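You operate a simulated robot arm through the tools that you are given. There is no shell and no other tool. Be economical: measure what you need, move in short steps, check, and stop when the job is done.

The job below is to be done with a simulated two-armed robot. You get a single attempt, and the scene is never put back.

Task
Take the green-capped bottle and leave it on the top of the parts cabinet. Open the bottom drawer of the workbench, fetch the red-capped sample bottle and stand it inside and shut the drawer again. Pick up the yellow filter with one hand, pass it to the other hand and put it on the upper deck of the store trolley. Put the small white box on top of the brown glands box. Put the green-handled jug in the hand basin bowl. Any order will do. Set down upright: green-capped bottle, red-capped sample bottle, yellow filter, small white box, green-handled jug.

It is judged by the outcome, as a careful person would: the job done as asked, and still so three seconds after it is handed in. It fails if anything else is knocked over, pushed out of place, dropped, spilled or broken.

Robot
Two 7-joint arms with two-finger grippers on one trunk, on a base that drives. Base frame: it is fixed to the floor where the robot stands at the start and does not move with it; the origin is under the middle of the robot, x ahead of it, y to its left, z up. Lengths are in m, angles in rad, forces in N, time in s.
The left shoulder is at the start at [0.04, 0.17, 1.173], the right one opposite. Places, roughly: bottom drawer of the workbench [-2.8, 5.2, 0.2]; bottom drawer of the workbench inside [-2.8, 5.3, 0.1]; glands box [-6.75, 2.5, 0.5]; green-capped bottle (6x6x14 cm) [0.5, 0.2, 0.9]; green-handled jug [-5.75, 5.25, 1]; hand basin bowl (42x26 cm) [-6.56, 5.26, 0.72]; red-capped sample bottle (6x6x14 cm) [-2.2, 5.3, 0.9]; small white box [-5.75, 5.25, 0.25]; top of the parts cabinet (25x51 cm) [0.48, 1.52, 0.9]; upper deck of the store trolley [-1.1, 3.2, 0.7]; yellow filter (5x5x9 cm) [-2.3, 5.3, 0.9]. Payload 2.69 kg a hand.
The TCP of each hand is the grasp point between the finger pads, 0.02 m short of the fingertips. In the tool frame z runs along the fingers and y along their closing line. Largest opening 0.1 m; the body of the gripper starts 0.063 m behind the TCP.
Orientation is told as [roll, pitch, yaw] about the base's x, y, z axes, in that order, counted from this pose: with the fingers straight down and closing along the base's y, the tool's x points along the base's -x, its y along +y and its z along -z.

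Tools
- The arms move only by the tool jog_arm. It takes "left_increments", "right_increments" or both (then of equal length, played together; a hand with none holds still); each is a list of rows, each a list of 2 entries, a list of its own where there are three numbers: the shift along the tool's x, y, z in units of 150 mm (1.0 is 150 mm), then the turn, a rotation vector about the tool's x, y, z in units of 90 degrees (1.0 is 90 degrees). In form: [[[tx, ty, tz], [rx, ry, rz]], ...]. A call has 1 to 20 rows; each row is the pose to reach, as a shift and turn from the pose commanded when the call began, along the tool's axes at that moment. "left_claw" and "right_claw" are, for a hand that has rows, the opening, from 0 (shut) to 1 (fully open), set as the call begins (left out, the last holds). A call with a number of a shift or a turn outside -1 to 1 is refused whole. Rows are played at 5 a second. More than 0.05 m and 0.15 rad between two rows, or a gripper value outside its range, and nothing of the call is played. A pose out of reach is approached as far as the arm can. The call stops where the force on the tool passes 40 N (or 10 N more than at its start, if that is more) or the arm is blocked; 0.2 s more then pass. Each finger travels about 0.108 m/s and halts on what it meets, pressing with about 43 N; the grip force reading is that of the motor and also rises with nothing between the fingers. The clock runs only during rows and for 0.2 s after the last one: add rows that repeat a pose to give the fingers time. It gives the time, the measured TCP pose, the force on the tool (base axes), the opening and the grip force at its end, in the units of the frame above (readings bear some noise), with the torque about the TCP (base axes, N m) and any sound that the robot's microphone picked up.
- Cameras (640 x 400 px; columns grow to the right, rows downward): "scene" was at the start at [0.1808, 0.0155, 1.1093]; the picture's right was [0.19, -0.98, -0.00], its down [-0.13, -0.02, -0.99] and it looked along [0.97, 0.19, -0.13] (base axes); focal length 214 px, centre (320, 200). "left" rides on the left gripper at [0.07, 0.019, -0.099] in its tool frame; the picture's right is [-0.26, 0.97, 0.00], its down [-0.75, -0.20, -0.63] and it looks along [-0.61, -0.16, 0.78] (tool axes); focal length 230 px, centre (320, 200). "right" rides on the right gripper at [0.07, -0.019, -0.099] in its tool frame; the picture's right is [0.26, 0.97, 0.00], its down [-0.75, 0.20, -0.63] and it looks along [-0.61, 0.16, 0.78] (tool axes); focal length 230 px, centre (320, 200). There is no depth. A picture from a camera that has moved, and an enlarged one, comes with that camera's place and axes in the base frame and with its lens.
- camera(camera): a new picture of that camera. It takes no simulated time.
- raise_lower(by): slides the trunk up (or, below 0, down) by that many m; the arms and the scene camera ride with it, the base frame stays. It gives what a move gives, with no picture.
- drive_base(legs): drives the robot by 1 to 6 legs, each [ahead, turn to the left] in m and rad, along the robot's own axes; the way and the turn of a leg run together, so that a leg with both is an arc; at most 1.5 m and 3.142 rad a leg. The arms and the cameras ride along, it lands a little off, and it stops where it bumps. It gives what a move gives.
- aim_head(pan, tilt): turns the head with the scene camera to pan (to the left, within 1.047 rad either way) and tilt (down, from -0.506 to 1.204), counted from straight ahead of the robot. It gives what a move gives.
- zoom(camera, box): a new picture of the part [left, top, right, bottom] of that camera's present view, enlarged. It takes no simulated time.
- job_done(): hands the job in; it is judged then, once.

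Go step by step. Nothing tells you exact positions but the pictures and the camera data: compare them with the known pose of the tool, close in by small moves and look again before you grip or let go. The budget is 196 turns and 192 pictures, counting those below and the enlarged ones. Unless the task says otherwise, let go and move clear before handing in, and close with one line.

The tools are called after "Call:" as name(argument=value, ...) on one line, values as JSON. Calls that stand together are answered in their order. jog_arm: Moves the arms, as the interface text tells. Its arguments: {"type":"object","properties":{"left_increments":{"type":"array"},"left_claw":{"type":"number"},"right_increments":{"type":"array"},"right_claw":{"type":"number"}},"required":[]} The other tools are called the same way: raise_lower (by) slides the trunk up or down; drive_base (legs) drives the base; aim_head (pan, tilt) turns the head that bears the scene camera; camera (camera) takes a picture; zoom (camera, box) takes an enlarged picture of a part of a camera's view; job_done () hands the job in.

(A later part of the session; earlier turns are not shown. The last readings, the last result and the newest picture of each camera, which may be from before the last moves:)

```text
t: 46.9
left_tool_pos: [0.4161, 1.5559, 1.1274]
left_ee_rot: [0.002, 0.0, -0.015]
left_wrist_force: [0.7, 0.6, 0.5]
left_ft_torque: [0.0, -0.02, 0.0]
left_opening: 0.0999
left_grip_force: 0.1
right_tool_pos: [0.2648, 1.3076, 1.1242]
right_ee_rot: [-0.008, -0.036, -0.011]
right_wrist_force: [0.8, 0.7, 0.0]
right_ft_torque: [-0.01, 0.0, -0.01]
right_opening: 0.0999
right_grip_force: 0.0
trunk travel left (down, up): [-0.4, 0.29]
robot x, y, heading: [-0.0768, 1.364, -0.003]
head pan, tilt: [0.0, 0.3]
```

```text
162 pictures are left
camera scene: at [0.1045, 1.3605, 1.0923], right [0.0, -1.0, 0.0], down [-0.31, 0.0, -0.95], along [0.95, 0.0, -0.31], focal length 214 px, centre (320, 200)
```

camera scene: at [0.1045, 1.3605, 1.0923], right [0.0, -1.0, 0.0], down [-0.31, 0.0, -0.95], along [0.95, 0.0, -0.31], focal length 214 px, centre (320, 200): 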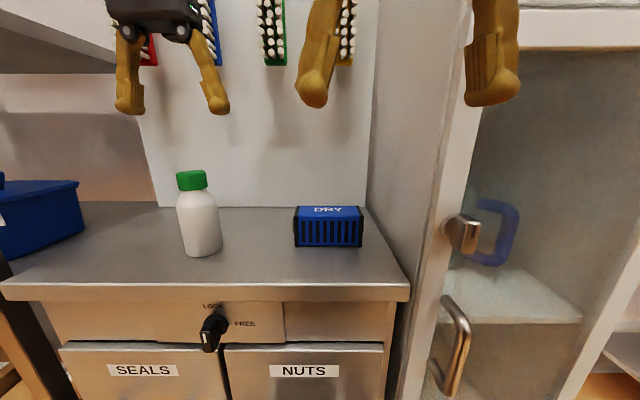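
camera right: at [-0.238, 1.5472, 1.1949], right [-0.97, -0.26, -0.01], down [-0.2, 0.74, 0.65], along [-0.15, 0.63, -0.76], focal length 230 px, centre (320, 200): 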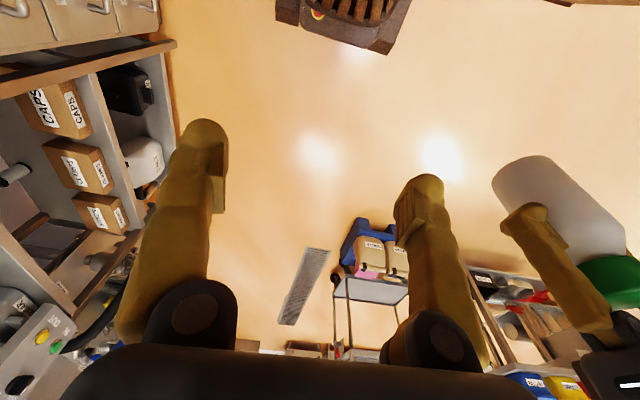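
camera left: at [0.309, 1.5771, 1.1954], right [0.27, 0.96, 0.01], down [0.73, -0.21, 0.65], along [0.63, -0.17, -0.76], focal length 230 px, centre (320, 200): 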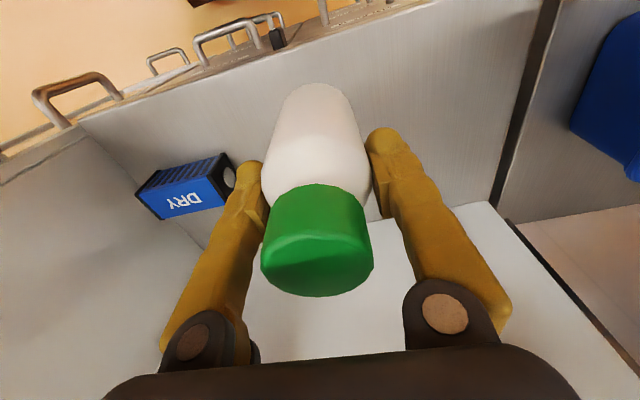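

The green-capped bottle stands on the cabinet. Next I'll pull the hand in, back off, turn and head for the workbench at the far end.

Call:
jog_arm(left_increments=[[[0.2, 0, 0], [0, 0, 0]], [[0.4, 0, 0], [0, 0, 0]], [[0.6, 0, 0], [0, 0, 0]]], right_increments=[[[-0.1, 0, 0], [0, 0.01, 0]], [[-0.2, 0, 0], [0, 0.02, 0]], [[-0.3, 0, 0], [0, 0.02, 0]]])

Call:
drive_base(legs=[[-0.25, 0], [0, 1.571], [1.3, 0]])

Call:
camera(camera="scene")

```text
t: 47.7
left_tool_pos: [0.3256, 1.5565, 1.1263]
left_ee_rot: [0.002, 0.003, -0.014]
left_wrist_force: [-0.5, 0.3, 0.2]
left_ft_torque: [0.01, -0.04, -0.02]
left_opening: 0.1002
left_grip_force: 0.0
right_tool_pos: [0.3107, 1.3059, 1.125]
right_ee_rot: [-0.01, -0.004, -0.011]
right_wrist_force: [0.7, 0.4, 0.1]
right_ft_torque: [-0.01, -0.04, 0.02]
right_opening: 0.0999
right_grip_force: 0.0
trunk travel left (down, up): [-0.4, 0.29]
robot x, y, heading: [-0.0816, 1.3623, -0.003]
head pan, tilt: [0.0, 0.3]
```

```text
t: 59.6
left_tool_pos: [-0.5226, 3.0605, 1.1242]
left_ee_rot: [0.001, 0.003, 1.555]
left_wrist_force: [0.3, 0.2, -0.1]
left_ft_torque: [-0.03, -0.01, -0.02]
left_opening: 0.1003
left_grip_force: 0.1
right_tool_pos: [-0.2721, 3.0439, 1.1247]
right_ee_rot: [-0.009, -0.004, 1.557]
right_wrist_force: [-0.2, 0.2, 0.1]
right_ft_torque: [-0.01, -0.01, 0.03]
right_opening: 0.1
right_grip_force: 0.1
trunk travel left (down, up): [-0.4, 0.29]
robot x, y, heading: [-0.3327, 2.654, 1.565]
head pan, tilt: [0.0, 0.3]
```

```text
161 pictures are left
camera scene: at [-0.3273, 2.8344, 1.0921], right [1.0, -0.01, 0.0], down [0.0, -0.31, -0.95], along [0.0, 0.95, -0.31], focal length 214 px, centre (320, 200)
```

scene: 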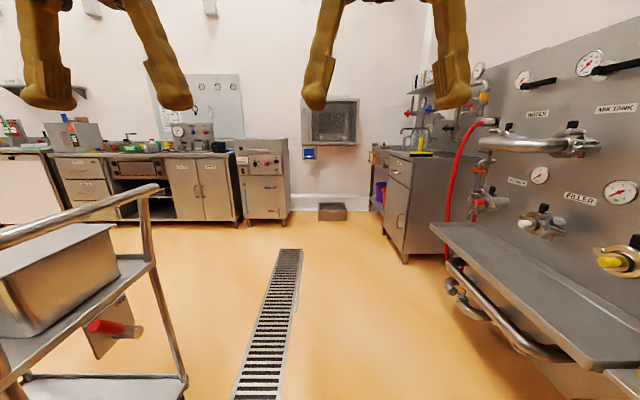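

I'll look left at the trolley and the workbench from here.

Call:
aim_head(pan=0.75, tilt=0.35)

Call:
camera(camera="scene")

Call:
zoom(camera="left", box=[0, 0, 640, 400])

```text
t: 60.7
left_tool_pos: [-0.5229, 3.0414, 1.1331]
left_ee_rot: [0.002, -0.013, 1.555]
left_wrist_force: [-0.4, 0.4, 0.5]
left_ft_torque: [0.02, -0.03, 0.04]
left_opening: 0.1001
left_grip_force: 0.0
right_tool_pos: [-0.2717, 3.0251, 1.1314]
right_ee_rot: [-0.009, -0.022, 1.559]
right_wrist_force: [0.7, -1.1, -0.1]
right_ft_torque: [-0.01, -0.01, -0.02]
right_opening: 0.1001
right_grip_force: 0.2
trunk travel left (down, up): [-0.4, 0.29]
robot x, y, heading: [-0.3264, 2.6548, 1.566]
head pan, tilt: [0.75, 0.351]
```

```text
160 pictures are left
camera scene: at [-0.3909, 2.8085, 1.088], right [0.74, 0.68, -0.01], down [0.23, -0.27, -0.93], along [-0.64, 0.68, -0.35], focal length 214 px, centre (320, 200)
```

scene: 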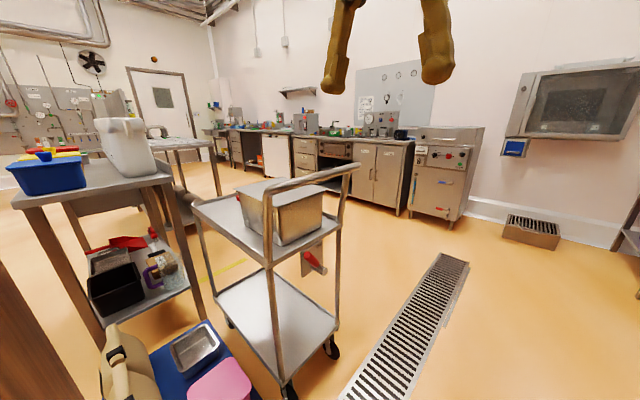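

```text
1.00 times, centred on (320, 200) of left (not enlarged: the box is as wide or as high as the picture)
camera zoom: at [-0.5419, 2.9705, 1.2308], right [-0.96, 0.27, 0.01], down [0.21, 0.74, 0.64], along [0.17, 0.62, -0.77], focal length 230 px, centre (320, 200)
```

zoom: 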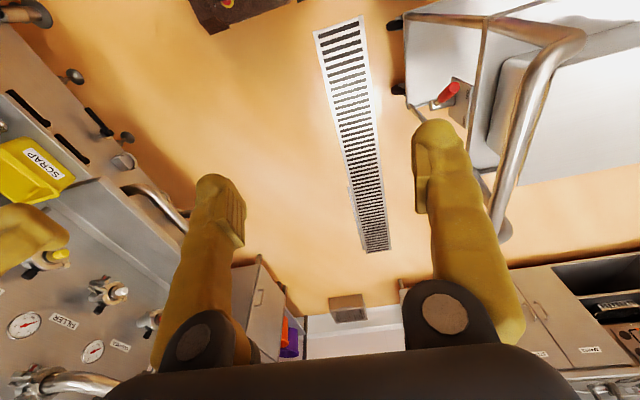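

The workbench with its three-drawer stack lies at about x=-2.8. I'll drive there around the trolley and face it.

Call:
aim_head(pan=0, tilt=0.3)

Call:
drive_base(legs=[[1.5, 0], [0, 1.571], [1.5, 0], [0.5, 0], [0, -1.571]])

Call:
camera(camera="scene")

```text
t: 61.8
left_tool_pos: [-0.5227, 3.0428, 1.1316]
left_ee_rot: [0.002, -0.015, 1.555]
left_wrist_force: [-0.2, 0.0, -0.5]
left_ft_torque: [-0.03, -0.02, 0.03]
left_opening: 0.0999
left_grip_force: 0.1
right_tool_pos: [-0.2719, 3.0264, 1.1297]
right_ee_rot: [-0.01, -0.021, 1.559]
right_wrist_force: [0.1, 0.4, 0.5]
right_ft_torque: [0.0, -0.02, -0.02]
right_opening: 0.0999
right_grip_force: 0.0
trunk travel left (down, up): [-0.4, 0.29]
robot x, y, heading: [-0.3298, 2.6503, 1.567]
head pan, tilt: [0.0, 0.3]
```

```text
t: 86.7
left_tool_pos: [-2.5195, 4.5077, 1.1326]
left_ee_rot: [0.002, -0.014, 1.574]
left_wrist_force: [-0.2, 0.3, 0.1]
left_ft_torque: [-0.02, -0.02, 0.01]
left_opening: 0.1
left_grip_force: 0.0
right_tool_pos: [-2.2676, 4.4966, 1.1319]
right_ee_rot: [-0.008, -0.022, 1.579]
right_wrist_force: [-0.4, 0.3, -0.1]
right_ft_torque: [-0.03, 0.04, -0.01]
right_opening: 0.1
right_grip_force: 0.1
trunk travel left (down, up): [-0.4, 0.29]
robot x, y, heading: [-2.3248, 4.122, 1.582]
head pan, tilt: [0.0, 0.3]
```

```text
158 pictures are left
camera scene: at [-2.3268, 4.3033, 1.0922], right [1.0, 0.01, 0.0], down [0.0, -0.31, -0.95], along [-0.01, 0.95, -0.31], focal length 214 px, centre (320, 200)
```

scene: 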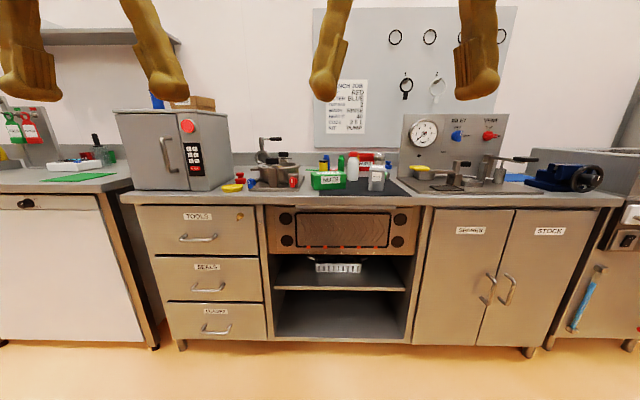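

Facing the workbench now: drawers on the left, objects in the middle of the top. I'll zoom in.

Call:
zoom(camera="scene", box=[210, 120, 430, 210])

Call:
zoom(camera="scene", box=[120, 190, 280, 350])

```text
2.91 times, centred on (320, 165) of scene
camera zoom: at [-2.3268, 4.3033, 1.0922], right [1.0, 0.01, 0.0], down [0.0, -0.31, -0.95], along [-0.01, 0.95, -0.31], focal length 624 px, centre (320, 302)
```

zoom: 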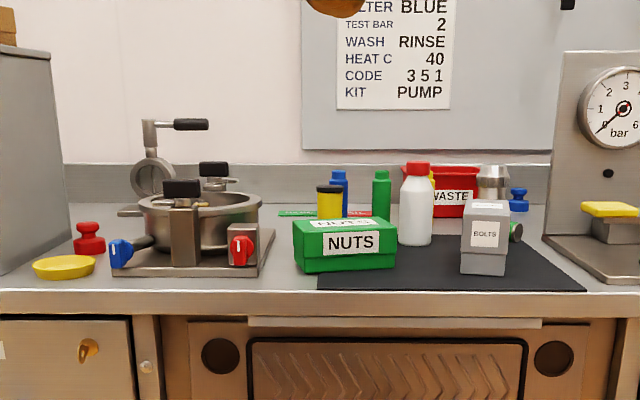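

```text
2.50 times, centred on (200, 270) of scene
camera zoom: at [-2.3268, 4.3033, 1.0922], right [1.0, 0.01, 0.0], down [0.0, -0.31, -0.95], along [-0.01, 0.95, -0.31], focal length 536 px, centre (620, 25)
```

zoom: 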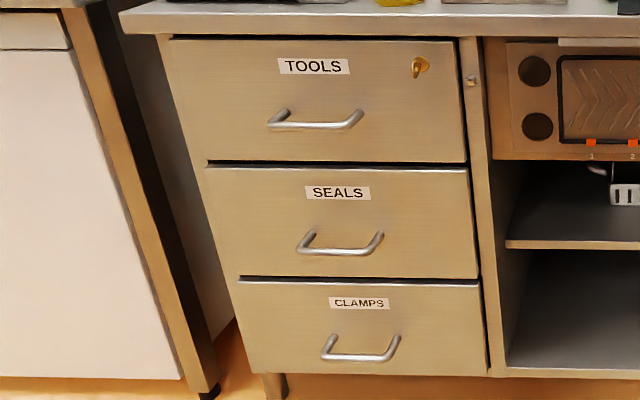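

The red-capped bottle stands at about [-2.17, 5.3] behind the BOLTS and NUTS boxes, and the yellow filter is the black-topped cylinder at about [-2.32, 5.3]. First the bottom drawer (CLAMPS, handle ≈[-2.78, 5.0, 0.29]): I'll position in front of it, with the left hand on its side.

Call:
drive_base(legs=[[0, 1.57], [0.27, 0], [0, -1.581], [0.25, 0]])

Call:
aim_head(pan=0.2, tilt=0.9)

Call:
camera(camera="scene")

```text
t: 87.4
left_tool_pos: [-2.5201, 4.4407, 1.1005]
left_ee_rot: [0.004, 0.097, 1.577]
left_wrist_force: [-1.2, -0.2, 0.1]
left_ft_torque: [0.06, -0.05, 0.01]
left_opening: 0.1001
left_grip_force: 0.1
right_tool_pos: [-2.2665, 4.4361, 1.1222]
right_ee_rot: [-0.013, 0.018, 1.583]
right_wrist_force: [-1.0, -0.5, 0.5]
right_ft_torque: [0.05, -0.07, 0.01]
right_opening: 0.0998
right_grip_force: 0.2
trunk travel left (down, up): [-0.4, 0.29]
robot x, y, heading: [-2.3265, 4.1221, 1.585]
head pan, tilt: [0.0, 0.3]
stopped in leg 1: the robot was blocked; the commanded pose is now the measured one
```

```text
t: 88.4
left_tool_pos: [-2.5169, 4.4446, 1.0997]
left_ee_rot: [0.005, 0.098, 1.578]
left_wrist_force: [0.0, 0.7, -0.4]
left_ft_torque: [0.0, 0.03, -0.01]
left_opening: 0.1
left_grip_force: 0.1
right_tool_pos: [-2.2647, 4.44, 1.1217]
right_ee_rot: [-0.013, 0.018, 1.582]
right_wrist_force: [0.4, -0.4, 0.8]
right_ft_torque: [0.01, 0.0, 0.01]
right_opening: 0.0998
right_grip_force: 0.1
trunk travel left (down, up): [-0.4, 0.29]
robot x, y, heading: [-2.3255, 4.1238, 1.588]
head pan, tilt: [0.201, 0.901]
```

```text
155 pictures are left
camera scene: at [-2.3422, 4.2831, 1.0403], right [0.98, 0.22, 0.0], down [0.17, -0.78, -0.61], along [-0.13, 0.59, -0.79], focal length 214 px, centre (320, 200)
```

scene: 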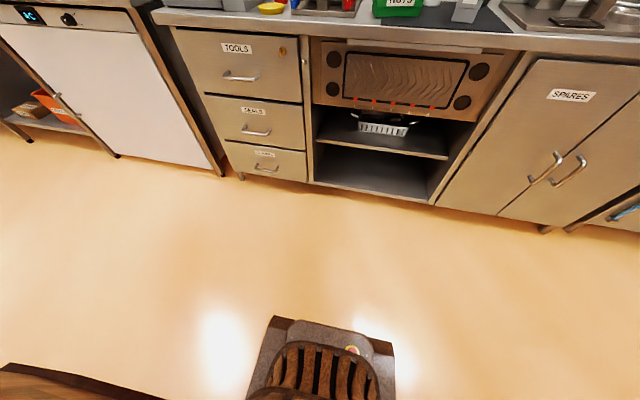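

The turn was refused again with the hands pulled in. I'll extend both hands forward and level them, then retry.

Call:
jog_arm(left_increments=[[[-0.2, 0, -0.02], [0, -0.02, 0]], [[-0.4, 0, -0.04], [0, -0.04, 0]], [[-0.6, 0, -0.06], [0, -0.05, 0]], [[-0.6, 0, -0.06], [0, -0.05, 0]]], right_increments=[[[-0.2, 0, 0], [0, 0, 0]], [[-0.4, 0, 0], [0, 0, 0]], [[-0.6, 0, 0], [0, 0, 0]], [[-0.6, 0, 0], [0, 0, 0]]])

Call:
drive_base(legs=[[0, 1.565]])

```text
t: 89.4
left_tool_pos: [-2.518, 4.5393, 1.1258]
left_ee_rot: [0.005, -0.049, 1.578]
left_wrist_force: [0.7, -0.5, 0.4]
left_ft_torque: [0.0, -0.02, 0.0]
left_opening: 0.0999
left_grip_force: 0.0
right_tool_pos: [-2.2664, 4.5333, 1.1422]
right_ee_rot: [-0.013, -0.043, 1.581]
right_wrist_force: [0.2, -0.2, 0.4]
right_ft_torque: [-0.01, -0.01, -0.01]
right_opening: 0.0998
right_grip_force: 0.0
trunk travel left (down, up): [-0.4, 0.29]
robot x, y, heading: [-2.3251, 4.1234, 1.587]
head pan, tilt: [0.201, 0.901]
```

```text
t: 90.3
left_tool_pos: [-2.5257, 4.4954, 1.1382]
left_ee_rot: [0.001, -0.082, 1.598]
left_wrist_force: [-0.8, -0.1, 0.2]
left_ft_torque: [0.11, -0.04, -0.02]
left_opening: 0.1002
left_grip_force: 0.0
right_tool_pos: [-2.2744, 4.4932, 1.1556]
right_ee_rot: [-0.015, -0.078, 1.606]
right_wrist_force: [-0.2, -0.6, -0.4]
right_ft_torque: [0.08, 0.0, 0.03]
right_opening: 0.1002
right_grip_force: 0.1
trunk travel left (down, up): [-0.4, 0.29]
robot x, y, heading: [-2.3255, 4.1218, 1.605]
head pan, tilt: [0.201, 0.901]
stopped in leg 1: the robot was blocked; the commanded pose is now the measured one
```

Perhaps the bench with bins behind me is in the way. I'll go forward first and then turn.

Call:
drive_base(legs=[[0.2, -0.02], [0, 0.5]])

Call:
camera(camera="scene")

```text
t: 93.3
left_tool_pos: [-2.6809, 4.5653, 1.1363]
left_ee_rot: [0.002, -0.078, 2.079]
left_wrist_force: [0.1, -0.3, -0.5]
left_ft_torque: [0.0, 0.01, -0.03]
left_opening: 0.1003
left_grip_force: 0.1
right_tool_pos: [-2.458, 4.6805, 1.1539]
right_ee_rot: [-0.012, -0.073, 2.085]
right_wrist_force: [0.5, -1.3, -0.1]
right_ft_torque: [-0.01, 0.0, 0.01]
right_opening: 0.0999
right_grip_force: 0.0
trunk travel left (down, up): [-0.4, 0.29]
robot x, y, heading: [-2.329, 4.325, 2.082]
head pan, tilt: [0.201, 0.901]
```

```text
154 pictures are left
camera scene: at [-2.4212, 4.4549, 1.0402], right [0.75, 0.66, 0.0], down [0.52, -0.6, -0.61], along [-0.4, 0.46, -0.79], focal length 214 px, centre (320, 200)
```

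scene: 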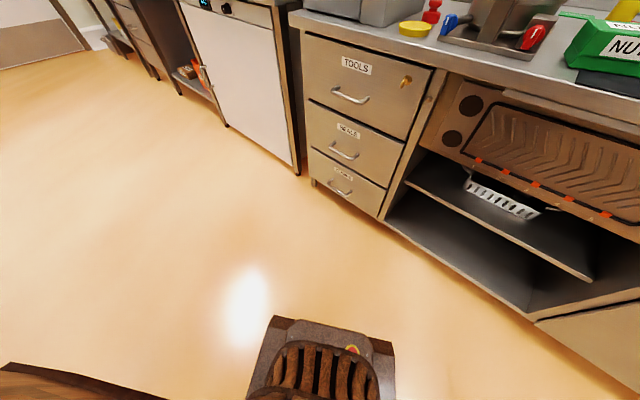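

That worked. I'll continue to the spot in front of the drawer: about (-2.6, 4.45), facing the bench.

Call:
drive_base(legs=[[0, 0.62], [0.3, 0], [0, -1.131]])

Call:
camera(camera="scene")

```text
t: 100.0
left_tool_pos: [-2.7982, 4.8128, 1.1356]
left_ee_rot: [0.001, -0.07, 1.576]
left_wrist_force: [-0.6, -0.4, 0.0]
left_ft_torque: [0.01, 0.0, -0.02]
left_opening: 0.1003
left_grip_force: 0.0
right_tool_pos: [-2.5465, 4.8063, 1.1537]
right_ee_rot: [-0.014, -0.071, 1.583]
right_wrist_force: [0.0, -0.2, -1.0]
right_ft_torque: [-0.03, 0.01, 0.03]
right_opening: 0.0999
right_grip_force: 0.1
trunk travel left (down, up): [-0.4, 0.29]
robot x, y, heading: [-2.6142, 4.4499, 1.594]
head pan, tilt: [0.201, 0.901]
```

```text
153 pictures are left
camera scene: at [-2.6295, 4.6093, 1.0403], right [0.98, 0.21, 0.0], down [0.17, -0.78, -0.61], along [-0.13, 0.59, -0.79], focal length 214 px, centre (320, 200)
```

scene: 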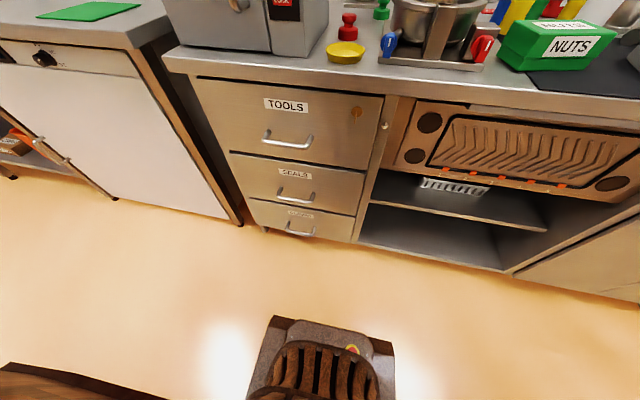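

The handle bar is at about [-2.785, 4.985, 0.30]. I'll lower the trunk to work at that height.

Call:
raise_lower(by=-0.38)

Call:
aim_head(pan=0.3, tilt=0.5)

Call:
camera(camera="scene")

Call:
camera(camera="left")

```text
t: 100.4
left_tool_pos: [-2.7916, 4.7712, 1.1296]
left_ee_rot: [-0.015, -0.048, 1.566]
left_wrist_force: [6.3, 0.6, 0.7]
left_ft_torque: [-0.19, 0.32, -0.04]
left_opening: 0.1005
left_grip_force: 0.0
right_tool_pos: [-2.5434, 4.7649, 1.1492]
right_ee_rot: [-0.002, -0.055, 1.59]
right_wrist_force: [-4.2, -2.7, 2.7]
right_ft_torque: [0.01, -0.29, 0.01]
right_opening: 0.1003
right_grip_force: 0.0
trunk travel left (down, up): [-0.398, 0.292]
robot x, y, heading: [-2.6104, 4.4535, 1.588]
head pan, tilt: [0.201, 0.901]
stopped: the arm was blocked; the commanded pose is now the measured one
```

```text
t: 101.3
left_tool_pos: [-2.7948, 4.7731, 1.1186]
left_ee_rot: [0.001, -0.019, 1.573]
left_wrist_force: [-0.3, 0.1, 1.2]
left_ft_torque: [0.03, 0.03, -0.01]
left_opening: 0.1002
left_grip_force: 0.1
right_tool_pos: [-2.5418, 4.7679, 1.1415]
right_ee_rot: [-0.014, -0.025, 1.586]
right_wrist_force: [0.0, 0.4, -0.2]
right_ft_torque: [-0.01, -0.01, 0.02]
right_opening: 0.0998
right_grip_force: 0.1
trunk travel left (down, up): [-0.398, 0.292]
robot x, y, heading: [-2.6139, 4.4534, 1.586]
head pan, tilt: [0.3, 0.499]
```

```text
152 pictures are left
camera scene: at [-2.6418, 4.6224, 1.0723], right [0.95, 0.31, 0.0], down [0.15, -0.47, -0.87], along [-0.27, 0.83, -0.49], focal length 214 px, centre (320, 200)
```

scene: 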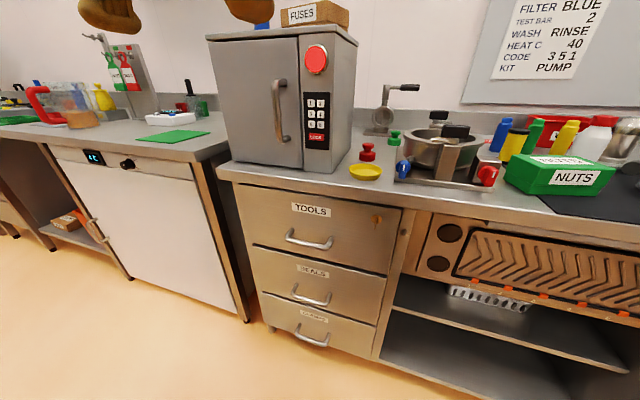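

```text
151 pictures are left
camera left: at [-2.8125, 4.7014, 1.2175], right [-0.97, 0.26, 0.01], down [0.2, 0.74, 0.64], along [0.16, 0.62, -0.76], focal length 230 px, centre (320, 200)
```

left: 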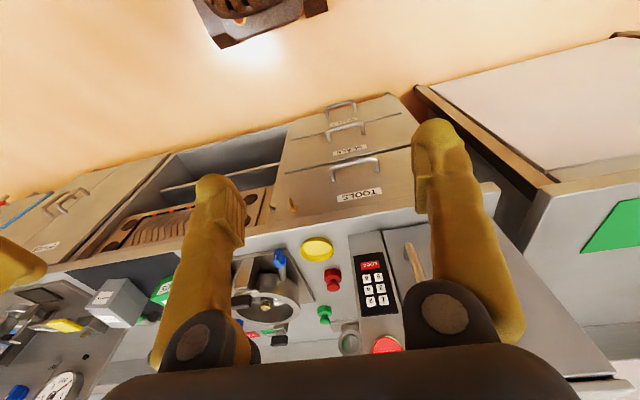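

The trunk move was halted at once, perhaps by an arm flexing against my body. I'll retry a small step.

Call:
raise_lower(by=-0.1)

```text
t: 102.6
left_tool_pos: [-2.7926, 4.7737, 1.0207]
left_ee_rot: [0.0, -0.023, 1.573]
left_wrist_force: [-0.9, -0.2, -0.1]
left_ft_torque: [-0.02, -0.02, 0.01]
left_opening: 0.1001
left_grip_force: 0.1
right_tool_pos: [-2.5428, 4.7679, 1.0412]
right_ee_rot: [-0.015, -0.032, 1.585]
right_wrist_force: [-0.3, 0.3, 0.0]
right_ft_torque: [0.0, 0.02, 0.0]
right_opening: 0.1002
right_grip_force: 0.0
trunk travel left (down, up): [-0.298, 0.392]
robot x, y, heading: [-2.6125, 4.4519, 1.583]
head pan, tilt: [0.3, 0.499]
```

That worked; I'll continue in moderate steps.

Call:
raise_lower(by=-0.14)

Call:
raise_lower(by=-0.14)

Call:
camera(camera="scene")

```text
t: 104.3
left_tool_pos: [-2.7935, 4.7738, 0.8827]
left_ee_rot: [0.003, -0.03, 1.573]
left_wrist_force: [0.2, -0.3, 0.0]
left_ft_torque: [-0.01, -0.02, -0.01]
left_opening: 0.0999
left_grip_force: 0.1
right_tool_pos: [-2.5416, 4.7678, 0.9039]
right_ee_rot: [-0.012, -0.037, 1.585]
right_wrist_force: [0.7, 0.0, -0.4]
right_ft_torque: [0.03, -0.01, -0.01]
right_opening: 0.1001
right_grip_force: 0.0
trunk travel left (down, up): [-0.158, 0.532]
robot x, y, heading: [-2.6153, 4.4497, 1.589]
head pan, tilt: [0.3, 0.499]
```

```text
t: 105.9
left_tool_pos: [-2.7935, 4.7736, 0.7445]
left_ee_rot: [0.003, -0.038, 1.572]
left_wrist_force: [-0.4, 0.4, 0.2]
left_ft_torque: [0.01, 0.02, 0.01]
left_opening: 0.1003
left_grip_force: 0.1
right_tool_pos: [-2.5417, 4.767, 0.765]
right_ee_rot: [-0.014, -0.039, 1.583]
right_wrist_force: [0.7, -0.1, -0.2]
right_ft_torque: [-0.04, -0.01, 0.0]
right_opening: 0.0999
right_grip_force: 0.1
trunk travel left (down, up): [-0.018, 0.672]
robot x, y, heading: [-2.6138, 4.45, 1.587]
head pan, tilt: [0.3, 0.499]
```

```text
150 pictures are left
camera scene: at [-2.6415, 4.6163, 0.6925], right [0.95, 0.31, -0.01], down [0.15, -0.47, -0.87], along [-0.27, 0.83, -0.49], focal length 214 px, centre (320, 200)
```

scene: 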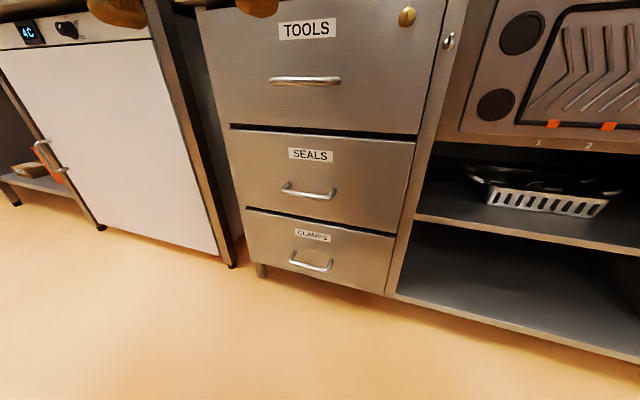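

The bar works out at about [-2.80, 5.03, 0.215]. I'll lower the left hand and begin pitching its fingers forward.

Call:
jog_arm(left_increments=[[[-0.04, 0, 0.15], [0, -0.06, 0]], [[-0.08, 0, 0.3], [0, -0.13, 0]], [[-0.12, 0, 0.45], [0, -0.2, 0]], [[-0.16, 0, 0.6], [0, -0.28, 0]], [[-0.2, 0, 0.75], [0, -0.36, 0]], [[-0.2, 0, 0.9], [0, -0.43, 0]], [[-0.2, 0, 1], [0, -0.5, 0]]], left_claw=1)

Call:
camera(camera="left")

Call:
camera(camera="scene")

```text
t: 107.5
left_tool_pos: [-2.7817, 4.8572, 0.6004]
left_ee_rot: [-0.001, -0.868, 1.573]
left_wrist_force: [0.1, -0.6, 0.2]
left_ft_torque: [0.0, -0.02, -0.01]
left_opening: 0.1002
left_grip_force: 0.0
left hand out of reach, approached as far as the arm can: row 4, 5, 6, 7
right_tool_pos: [-2.5417, 4.7671, 0.765]
right_ee_rot: [-0.013, -0.041, 1.584]
right_wrist_force: [-0.1, 0.9, -0.3]
right_ft_torque: [0.01, -0.04, -0.01]
right_opening: 0.1
right_grip_force: 0.0
trunk travel left (down, up): [-0.018, 0.672]
robot x, y, heading: [-2.6121, 4.451, 1.588]
head pan, tilt: [0.3, 0.499]
```

```text
149 pictures are left
camera left: at [-2.7994, 4.736, 0.6129], right [-0.97, 0.17, 0.2], down [0.2, 0.0, 0.98], along [0.16, 0.99, -0.04], focal length 230 px, centre (320, 200)
```

left: 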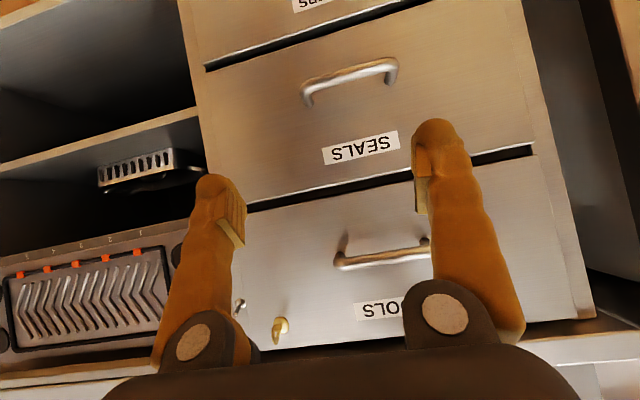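

```text
148 pictures are left
camera scene: at [-2.6415, 4.6162, 0.6924], right [0.95, 0.31, -0.01], down [0.15, -0.47, -0.87], along [-0.27, 0.83, -0.49], focal length 214 px, centre (320, 200)
```

scene: 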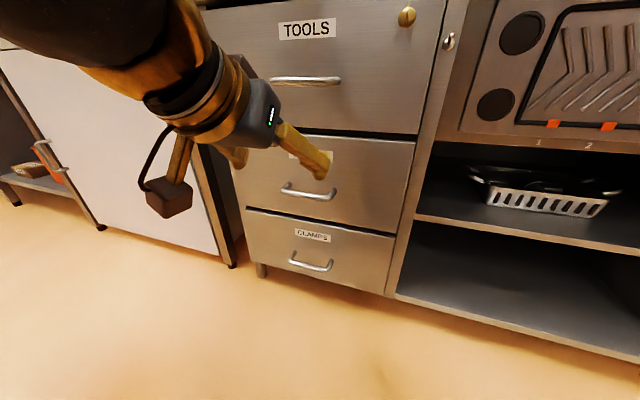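

Good view. I'll lower the hand toward the handle level while keeping this pitch.

Call:
jog_arm(left_increments=[[[0.19, 0, 0.16], [0, 0, 0]], [[0.38, 0, 0.32], [0, 0, 0]], [[0.57, 0, 0.48], [0, 0, 0]], [[0.76, 0, 0.64], [0, 0, 0]], [[0.967, 0, 0.818], [0, 0, 0]], [[0.967, 0, 0.818], [0, 0, 0]]])

Call:
camera(camera="left")

```text
t: 108.9
left_tool_pos: [-2.7665, 4.8575, 0.4157]
left_ee_rot: [0.014, -0.866, 1.569]
left_wrist_force: [1.0, -0.1, 0.0]
left_ft_torque: [0.02, -0.03, -0.01]
left_opening: 0.1
left_grip_force: 0.1
left hand out of reach, approached as far as the arm can: row 3, 4, 5, 6
right_tool_pos: [-2.5427, 4.7668, 0.7643]
right_ee_rot: [-0.014, -0.039, 1.584]
right_wrist_force: [0.5, 0.6, 0.3]
right_ft_torque: [-0.02, -0.04, -0.02]
right_opening: 0.1002
right_grip_force: 0.1
trunk travel left (down, up): [-0.018, 0.672]
robot x, y, heading: [-2.6133, 4.4455, 1.588]
head pan, tilt: [0.3, 0.499]
```

```text
147 pictures are left
camera left: at [-2.7836, 4.7362, 0.4263], right [-0.97, 0.16, 0.21], down [0.21, 0.01, 0.98], along [0.15, 0.99, -0.04], focal length 230 px, centre (320, 200)
```

left: 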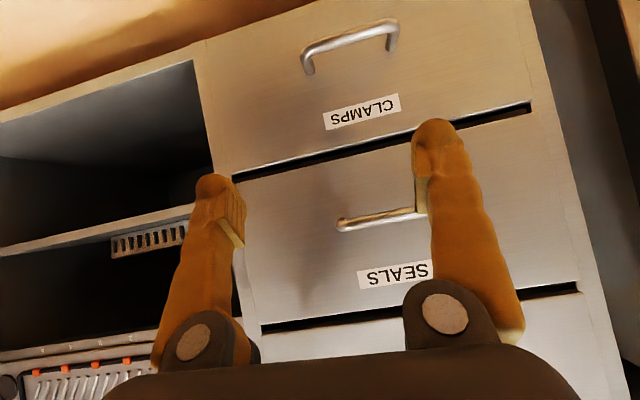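

Handle bar refined to about [-2.81, 5.03, 0.214]. Now I'll roll the hand 90° so the fingers close vertically.

Call:
jog_arm(left_increments=[[[0, 0, 0], [0, 0, 0.09]], [[0, 0, 0], [0, 0, 0.18]], [[0, 0, 0], [0, 0, 0.27]], [[0, 0, 0], [0, 0, 0.36]], [[0, 0, 0], [0, 0, 0.45]], [[0, 0, 0], [0, 0, 0.54]], [[0, 0, 0], [0, 0, 0.63]], [[0, 0, 0], [0, 0, 0.72]], [[0, 0, 0], [0, 0, 0.81]], [[0, 0, 0], [0, 0, 0.9]], [[0, 0, 0], [0, 0, 1]]])

Call:
camera(camera="left")

```text
refused: row 11 steps farther than a row can; nothing moved
```

```text
146 pictures are left
camera left: at [-2.7836, 4.7362, 0.4263], right [-0.97, 0.16, 0.21], down [0.21, 0.01, 0.98], along [0.15, 0.99, -0.04], focal length 230 px, centre (320, 200)
```

left: 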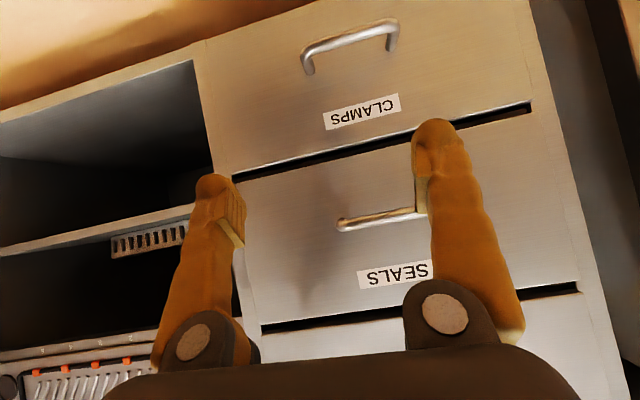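

The last step was a little too large; I'll use even steps.

Call:
jog_arm(left_increments=[[[0, 0, 0], [0, 0, 0.09]], [[0, 0, 0], [0, 0, 0.18]], [[0, 0, 0], [0, 0, 0.27]], [[0, 0, 0], [0, 0, 0.36]], [[0, 0, 0], [0, 0, 0.45]], [[0, 0, 0], [0, 0, 0.54]], [[0, 0, 0], [0, 0, 0.63]], [[0, 0, 0], [0, 0, 0.72]], [[0, 0, 0], [0, 0, 0.81]], [[0, 0, 0], [0, 0, 0.9]], [[0, 0, 0], [0, 0, 0.98]], [[0, 0, 0], [0, 0, 1]]])

Call:
camera(camera="left")

```text
t: 111.5
left_tool_pos: [-2.7658, 4.8563, 0.4167]
left_ee_rot: [0.869, 0.005, 0.002]
left_wrist_force: [-0.8, 1.4, -0.4]
left_ft_torque: [0.03, 0.02, 0.01]
left_opening: 0.0998
left_grip_force: 0.2
right_tool_pos: [-2.5433, 4.7675, 0.765]
right_ee_rot: [-0.015, -0.04, 1.584]
right_wrist_force: [-0.4, -0.5, 1.0]
right_ft_torque: [-0.02, -0.01, -0.01]
right_opening: 0.1003
right_grip_force: 0.0
trunk travel left (down, up): [-0.018, 0.672]
robot x, y, heading: [-2.6131, 4.4473, 1.585]
head pan, tilt: [0.3, 0.499]
```

```text
145 pictures are left
camera left: at [-2.8357, 4.7939, 0.4948], right [0.26, 0.62, 0.74], down [0.75, -0.61, 0.25], along [0.61, 0.49, -0.63], focal length 230 px, centre (320, 200)
```

left: 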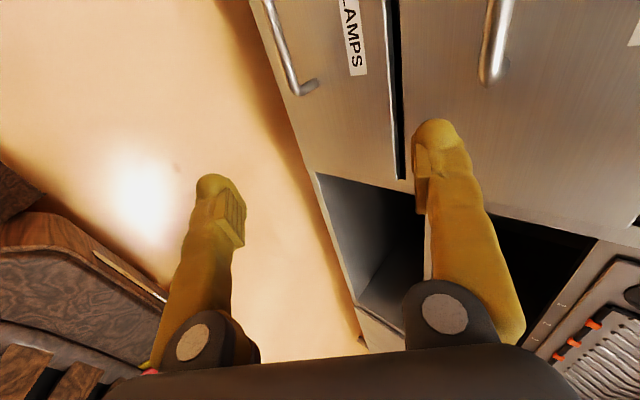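

The hand is rolled. Now I'll lower it to handle height, shift to the handle's middle and flatten the fingers towards horizontal.

Call:
jog_arm(left_increments=[[[0.05, -0.16, 0.14], [-0.045, 0, 0]], [[0.1, -0.33, 0.28], [-0.09, 0, 0]], [[0.15, -0.49, 0.42], [-0.135, 0, 0]], [[0.2, -0.65, 0.55], [-0.18, 0, 0]], [[0.25, -0.82, 0.69], [-0.23, 0, 0]], [[0.293, -0.978, 0.826], [-0.274, 0, 0]], [[0.293, -0.978, 0.826], [-0.274, 0, 0]]])

Call:
camera(camera="left")

Call:
camera(camera="scene")

```text
t: 113.1
left_tool_pos: [-2.8107, 4.8568, 0.2236]
left_ee_rot: [1.298, 0.002, 0.001]
left_wrist_force: [0.8, 0.0, -0.1]
left_ft_torque: [0.01, 0.01, -0.02]
left_opening: 0.1001
left_grip_force: 0.1
right_tool_pos: [-2.5408, 4.7683, 0.7651]
right_ee_rot: [-0.014, -0.038, 1.585]
right_wrist_force: [-0.2, 0.1, -0.8]
right_ft_torque: [0.0, 0.02, 0.04]
right_opening: 0.0998
right_grip_force: 0.1
trunk travel left (down, up): [-0.018, 0.672]
robot x, y, heading: [-2.6104, 4.4469, 1.585]
head pan, tilt: [0.3, 0.499]
```

```text
144 pictures are left
camera left: at [-2.8798, 4.7656, 0.2682], right [0.26, 0.26, 0.93], down [0.75, -0.66, -0.03], along [0.61, 0.71, -0.37], focal length 230 px, centre (320, 200)
```

left: 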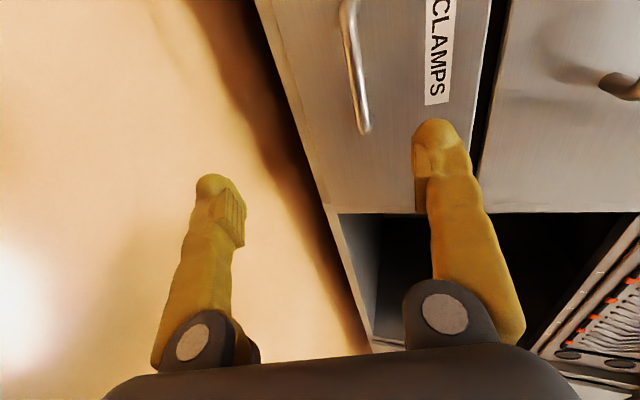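

```text
143 pictures are left
camera scene: at [-2.6415, 4.6163, 0.6924], right [0.95, 0.31, -0.01], down [0.15, -0.47, -0.87], along [-0.27, 0.83, -0.49], focal length 214 px, centre (320, 200)
```

scene: 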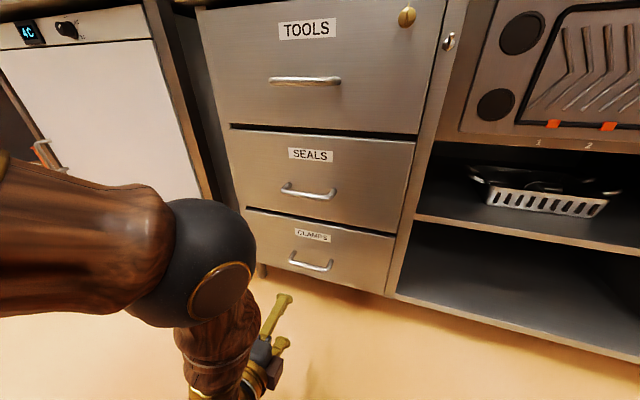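

Well lined up. I'll narrow the opening a bit and advance to just short of the bar.

Call:
jog_arm(left_increments=[[[0, 0.05, 0.25], [0, 0, 0]], [[0, 0.1, 0.5], [0, 0, 0]], [[0, 0.17, 0.75], [0, 0, 0]], [[0, 0.17, 0.75], [0, 0, 0]]], left_claw=0.7)

Call:
camera(camera="left")

```text
t: 114.1
left_tool_pos: [-2.8101, 4.9723, 0.217]
left_ee_rot: [1.298, 0.002, 0.001]
left_wrist_force: [0.3, 0.1, -0.6]
left_ft_torque: [0.0, -0.02, 0.02]
left_opening: 0.0704
left_grip_force: 0.2
right_tool_pos: [-2.5423, 4.7671, 0.7646]
right_ee_rot: [-0.015, -0.041, 1.585]
right_wrist_force: [0.9, -0.5, 0.0]
right_ft_torque: [-0.01, 0.0, 0.04]
right_opening: 0.0998
right_grip_force: 0.1
trunk travel left (down, up): [-0.018, 0.672]
robot x, y, heading: [-2.6121, 4.449, 1.591]
head pan, tilt: [0.3, 0.499]
```

```text
142 pictures are left
camera left: at [-2.8799, 4.8819, 0.2619], right [0.26, 0.26, 0.93], down [0.75, -0.66, -0.02], along [0.61, 0.7, -0.37], focal length 230 px, centre (320, 200)
```

left: 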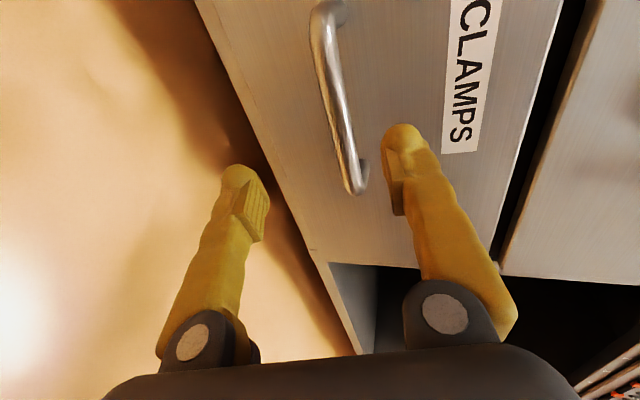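

The bar lies between the fingers. I'll advance onto it and close.

Call:
jog_arm(left_increments=[[[0, 0.06, 0.15], [0, 0, 0]], [[0, 0.12, 0.3], [0, 0, 0]], [[0, 0.12, 0.3], [0, 0, 0]]])

Call:
camera(camera="left")

```text
t: 114.9
left_tool_pos: [-2.811, 5.0225, 0.2205]
left_ee_rot: [1.3, 0.002, 0.001]
left_wrist_force: [-0.8, -0.4, 0.9]
left_ft_torque: [-0.02, 0.02, -0.04]
left_opening: 0.0701
left_grip_force: 0.0
left hand out of reach, approached as far as the arm can: row 2, 3
right_tool_pos: [-2.5428, 4.7671, 0.7639]
right_ee_rot: [-0.013, -0.04, 1.584]
right_wrist_force: [-0.3, -0.7, -0.6]
right_ft_torque: [-0.02, -0.02, 0.02]
right_opening: 0.0998
right_grip_force: 0.1
trunk travel left (down, up): [-0.018, 0.672]
robot x, y, heading: [-2.6128, 4.4489, 1.588]
head pan, tilt: [0.3, 0.499]
```

```text
141 pictures are left
camera left: at [-2.8801, 4.9319, 0.2659], right [0.26, 0.26, 0.93], down [0.75, -0.66, -0.03], along [0.61, 0.71, -0.37], focal length 230 px, centre (320, 200)
```

left: 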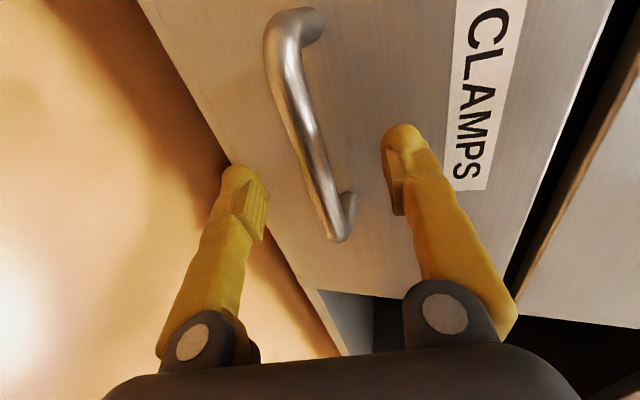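

Bar is between the pads; closing.

Call:
jog_arm(left_increments=[[[0, 0, 0], [0, 0, 0]], [[0, 0, 0], [0, 0, 0]], [[0, 0, 0], [0, 0, 0]], [[0, 0, 0], [0, 0, 0]]], left_claw=0)

Call:
camera(camera="left")

```text
t: 115.9
left_tool_pos: [-2.811, 5.0219, 0.2208]
left_ee_rot: [1.3, 0.002, 0.003]
left_wrist_force: [-1.0, 0.2, -2.4]
left_ft_torque: [-0.01, -0.05, -0.06]
left_opening: 0.0145
left_grip_force: 41.0
right_tool_pos: [-2.5419, 4.7683, 0.7644]
right_ee_rot: [-0.012, -0.04, 1.584]
right_wrist_force: [0.4, 0.4, 0.9]
right_ft_torque: [-0.02, -0.01, -0.01]
right_opening: 0.0999
right_grip_force: 0.0
trunk travel left (down, up): [-0.018, 0.672]
robot x, y, heading: [-2.6144, 4.4498, 1.585]
head pan, tilt: [0.3, 0.499]
```

```text
140 pictures are left
camera left: at [-2.8803, 4.9315, 0.2655], right [0.26, 0.26, 0.93], down [0.75, -0.66, -0.03], along [0.61, 0.71, -0.37], focal length 230 px, centre (320, 200)
```

left: 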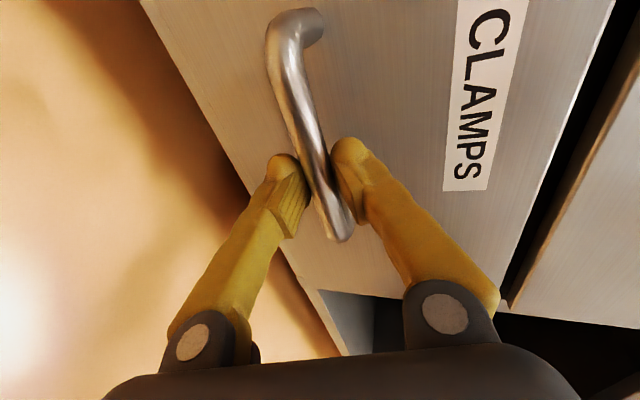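

The handle is gripped. I'll pull with the arm first.

Call:
jog_arm(left_increments=[[[0, -0.025, -0.09], [0, 0, 0]], [[0, -0.05, -0.18], [0, 0, 0]], [[0, -0.1, -0.36], [0, 0, 0]], [[0, -0.15, -0.54], [0, 0, 0]], [[0, -0.2, -0.72], [0, 0, 0]], [[0, -0.26, -0.93], [0, 0, 0]], [[0, -0.26, -0.93], [0, 0, 0]]])

Call:
camera(camera="left")

Call:
camera(camera="scene")

```text
t: 116.8
left_tool_pos: [-2.8413, 4.9573, 0.2189]
left_ee_rot: [1.28, 0.036, 0.02]
left_wrist_force: [9.1, 3.0, -44.8]
left_ft_torque: [-0.26, -0.69, -0.01]
left_opening: 0.0116
left_grip_force: 38.8
right_tool_pos: [-2.542, 4.7555, 0.7555]
right_ee_rot: [-0.015, -0.01, 1.586]
right_wrist_force: [-0.3, -0.3, -0.4]
right_ft_torque: [-0.03, -0.03, 0.04]
right_opening: 0.0999
right_grip_force: 0.1
trunk travel left (down, up): [-0.018, 0.672]
robot x, y, heading: [-2.6148, 4.4524, 1.584]
head pan, tilt: [0.3, 0.499]
stopped in row 4 (left hand): the force on the tool passed its limit at 62 N (the readings are from after the stop); the commanded pose is now the measured one
```

```text
139 pictures are left
camera left: at [-2.9078, 4.8665, 0.2679], right [0.28, 0.28, 0.92], down [0.76, -0.65, -0.04], along [0.58, 0.71, -0.4], focal length 230 px, centre (320, 200)
```

left: 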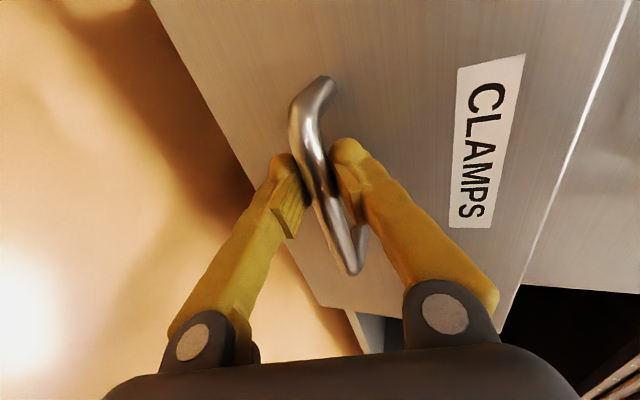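

```text
138 pictures are left
camera scene: at [-2.6423, 4.6181, 0.6914], right [0.95, 0.31, 0.0], down [0.15, -0.47, -0.87], along [-0.27, 0.82, -0.5], focal length 214 px, centre (320, 200)
```

scene: 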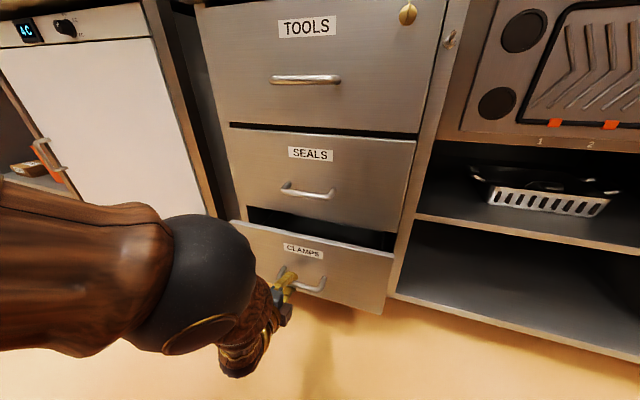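

The drawer is opening (about 6 cm) but the arm's own path strained it. I'll pull the rest by driving the base back gently.

Call:
drive_base(legs=[[-0.1, 0]])

Call:
camera(camera="left")

```text
t: 117.7
left_tool_pos: [-2.8622, 4.8946, 0.2169]
left_ee_rot: [1.258, 0.051, 0.049]
left_wrist_force: [27.7, -1.2, -55.4]
left_ft_torque: [-0.01, -0.98, 0.28]
left_opening: 0.0082
left_grip_force: 36.3
right_tool_pos: [-2.5421, 4.6864, 0.7436]
right_ee_rot: [-0.017, 0.046, 1.586]
right_wrist_force: [-1.0, 0.2, -1.0]
right_ft_torque: [-0.02, -0.03, 0.01]
right_opening: 0.1001
right_grip_force: 0.0
trunk travel left (down, up): [-0.018, 0.672]
robot x, y, heading: [-2.6134, 4.4059, 1.586]
head pan, tilt: [0.3, 0.499]
stopped in leg 1: the force on the tool passed its limit at 57 N (the readings are from after the stop); the commanded pose is now the measured one
```

```text
137 pictures are left
camera left: at [-2.925, 4.803, 0.2699], right [0.29, 0.31, 0.91], down [0.78, -0.62, -0.03], along [0.55, 0.72, -0.42], focal length 230 px, centre (320, 200)
```

left: 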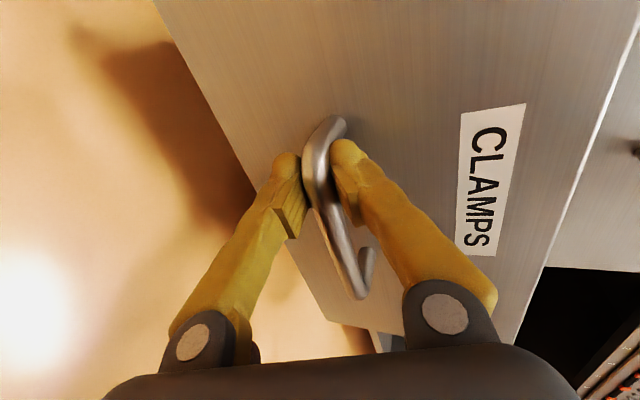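

The hand has slid to the handle's left end and is strained. I'll open, relax and see where it settles.

Call:
jog_arm(left_increments=[[[0, 0, 0], [0, 0, 0]], [[0, 0, 0], [0, 0, 0]], [[0, 0, 0], [0, 0, 0]]], left_claw=0.7)

Call:
camera(camera="left")

Call:
camera(camera="scene")

```text
t: 118.5
left_tool_pos: [-2.8612, 4.9033, 0.2303]
left_ee_rot: [1.291, 0.052, 0.054]
left_wrist_force: [-0.3, -0.8, -0.2]
left_ft_torque: [-0.05, -0.01, 0.01]
left_opening: 0.0699
left_grip_force: 0.0
right_tool_pos: [-2.5415, 4.6831, 0.7447]
right_ee_rot: [-0.015, 0.04, 1.586]
right_wrist_force: [0.4, 0.5, -0.2]
right_ft_torque: [-0.02, 0.01, -0.01]
right_opening: 0.1
right_grip_force: 0.0
trunk travel left (down, up): [-0.018, 0.672]
robot x, y, heading: [-2.6103, 4.4031, 1.585]
head pan, tilt: [0.3, 0.499]
```

```text
136 pictures are left
camera left: at [-2.924, 4.8105, 0.2788], right [0.29, 0.28, 0.91], down [0.78, -0.62, -0.06], along [0.55, 0.73, -0.4], focal length 230 px, centre (320, 200)
```

left: 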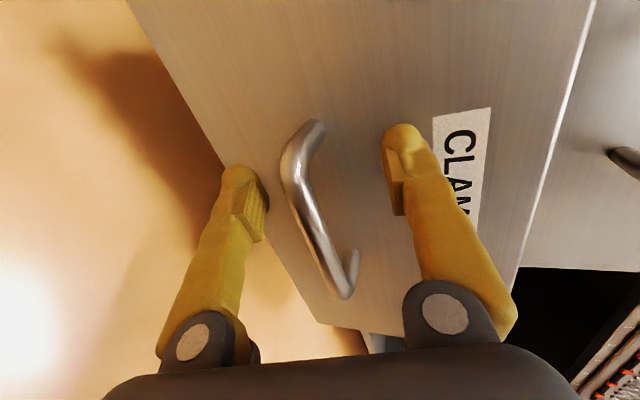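

```text
135 pictures are left
camera scene: at [-2.641, 4.5722, 0.6924], right [0.95, 0.31, -0.01], down [0.15, -0.47, -0.87], along [-0.27, 0.83, -0.49], focal length 214 px, centre (320, 200)
```

scene: 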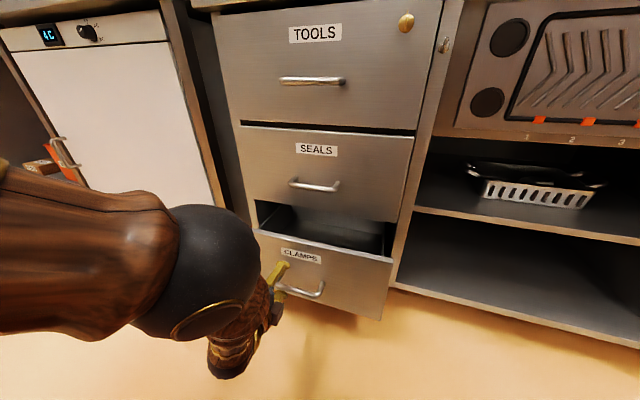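

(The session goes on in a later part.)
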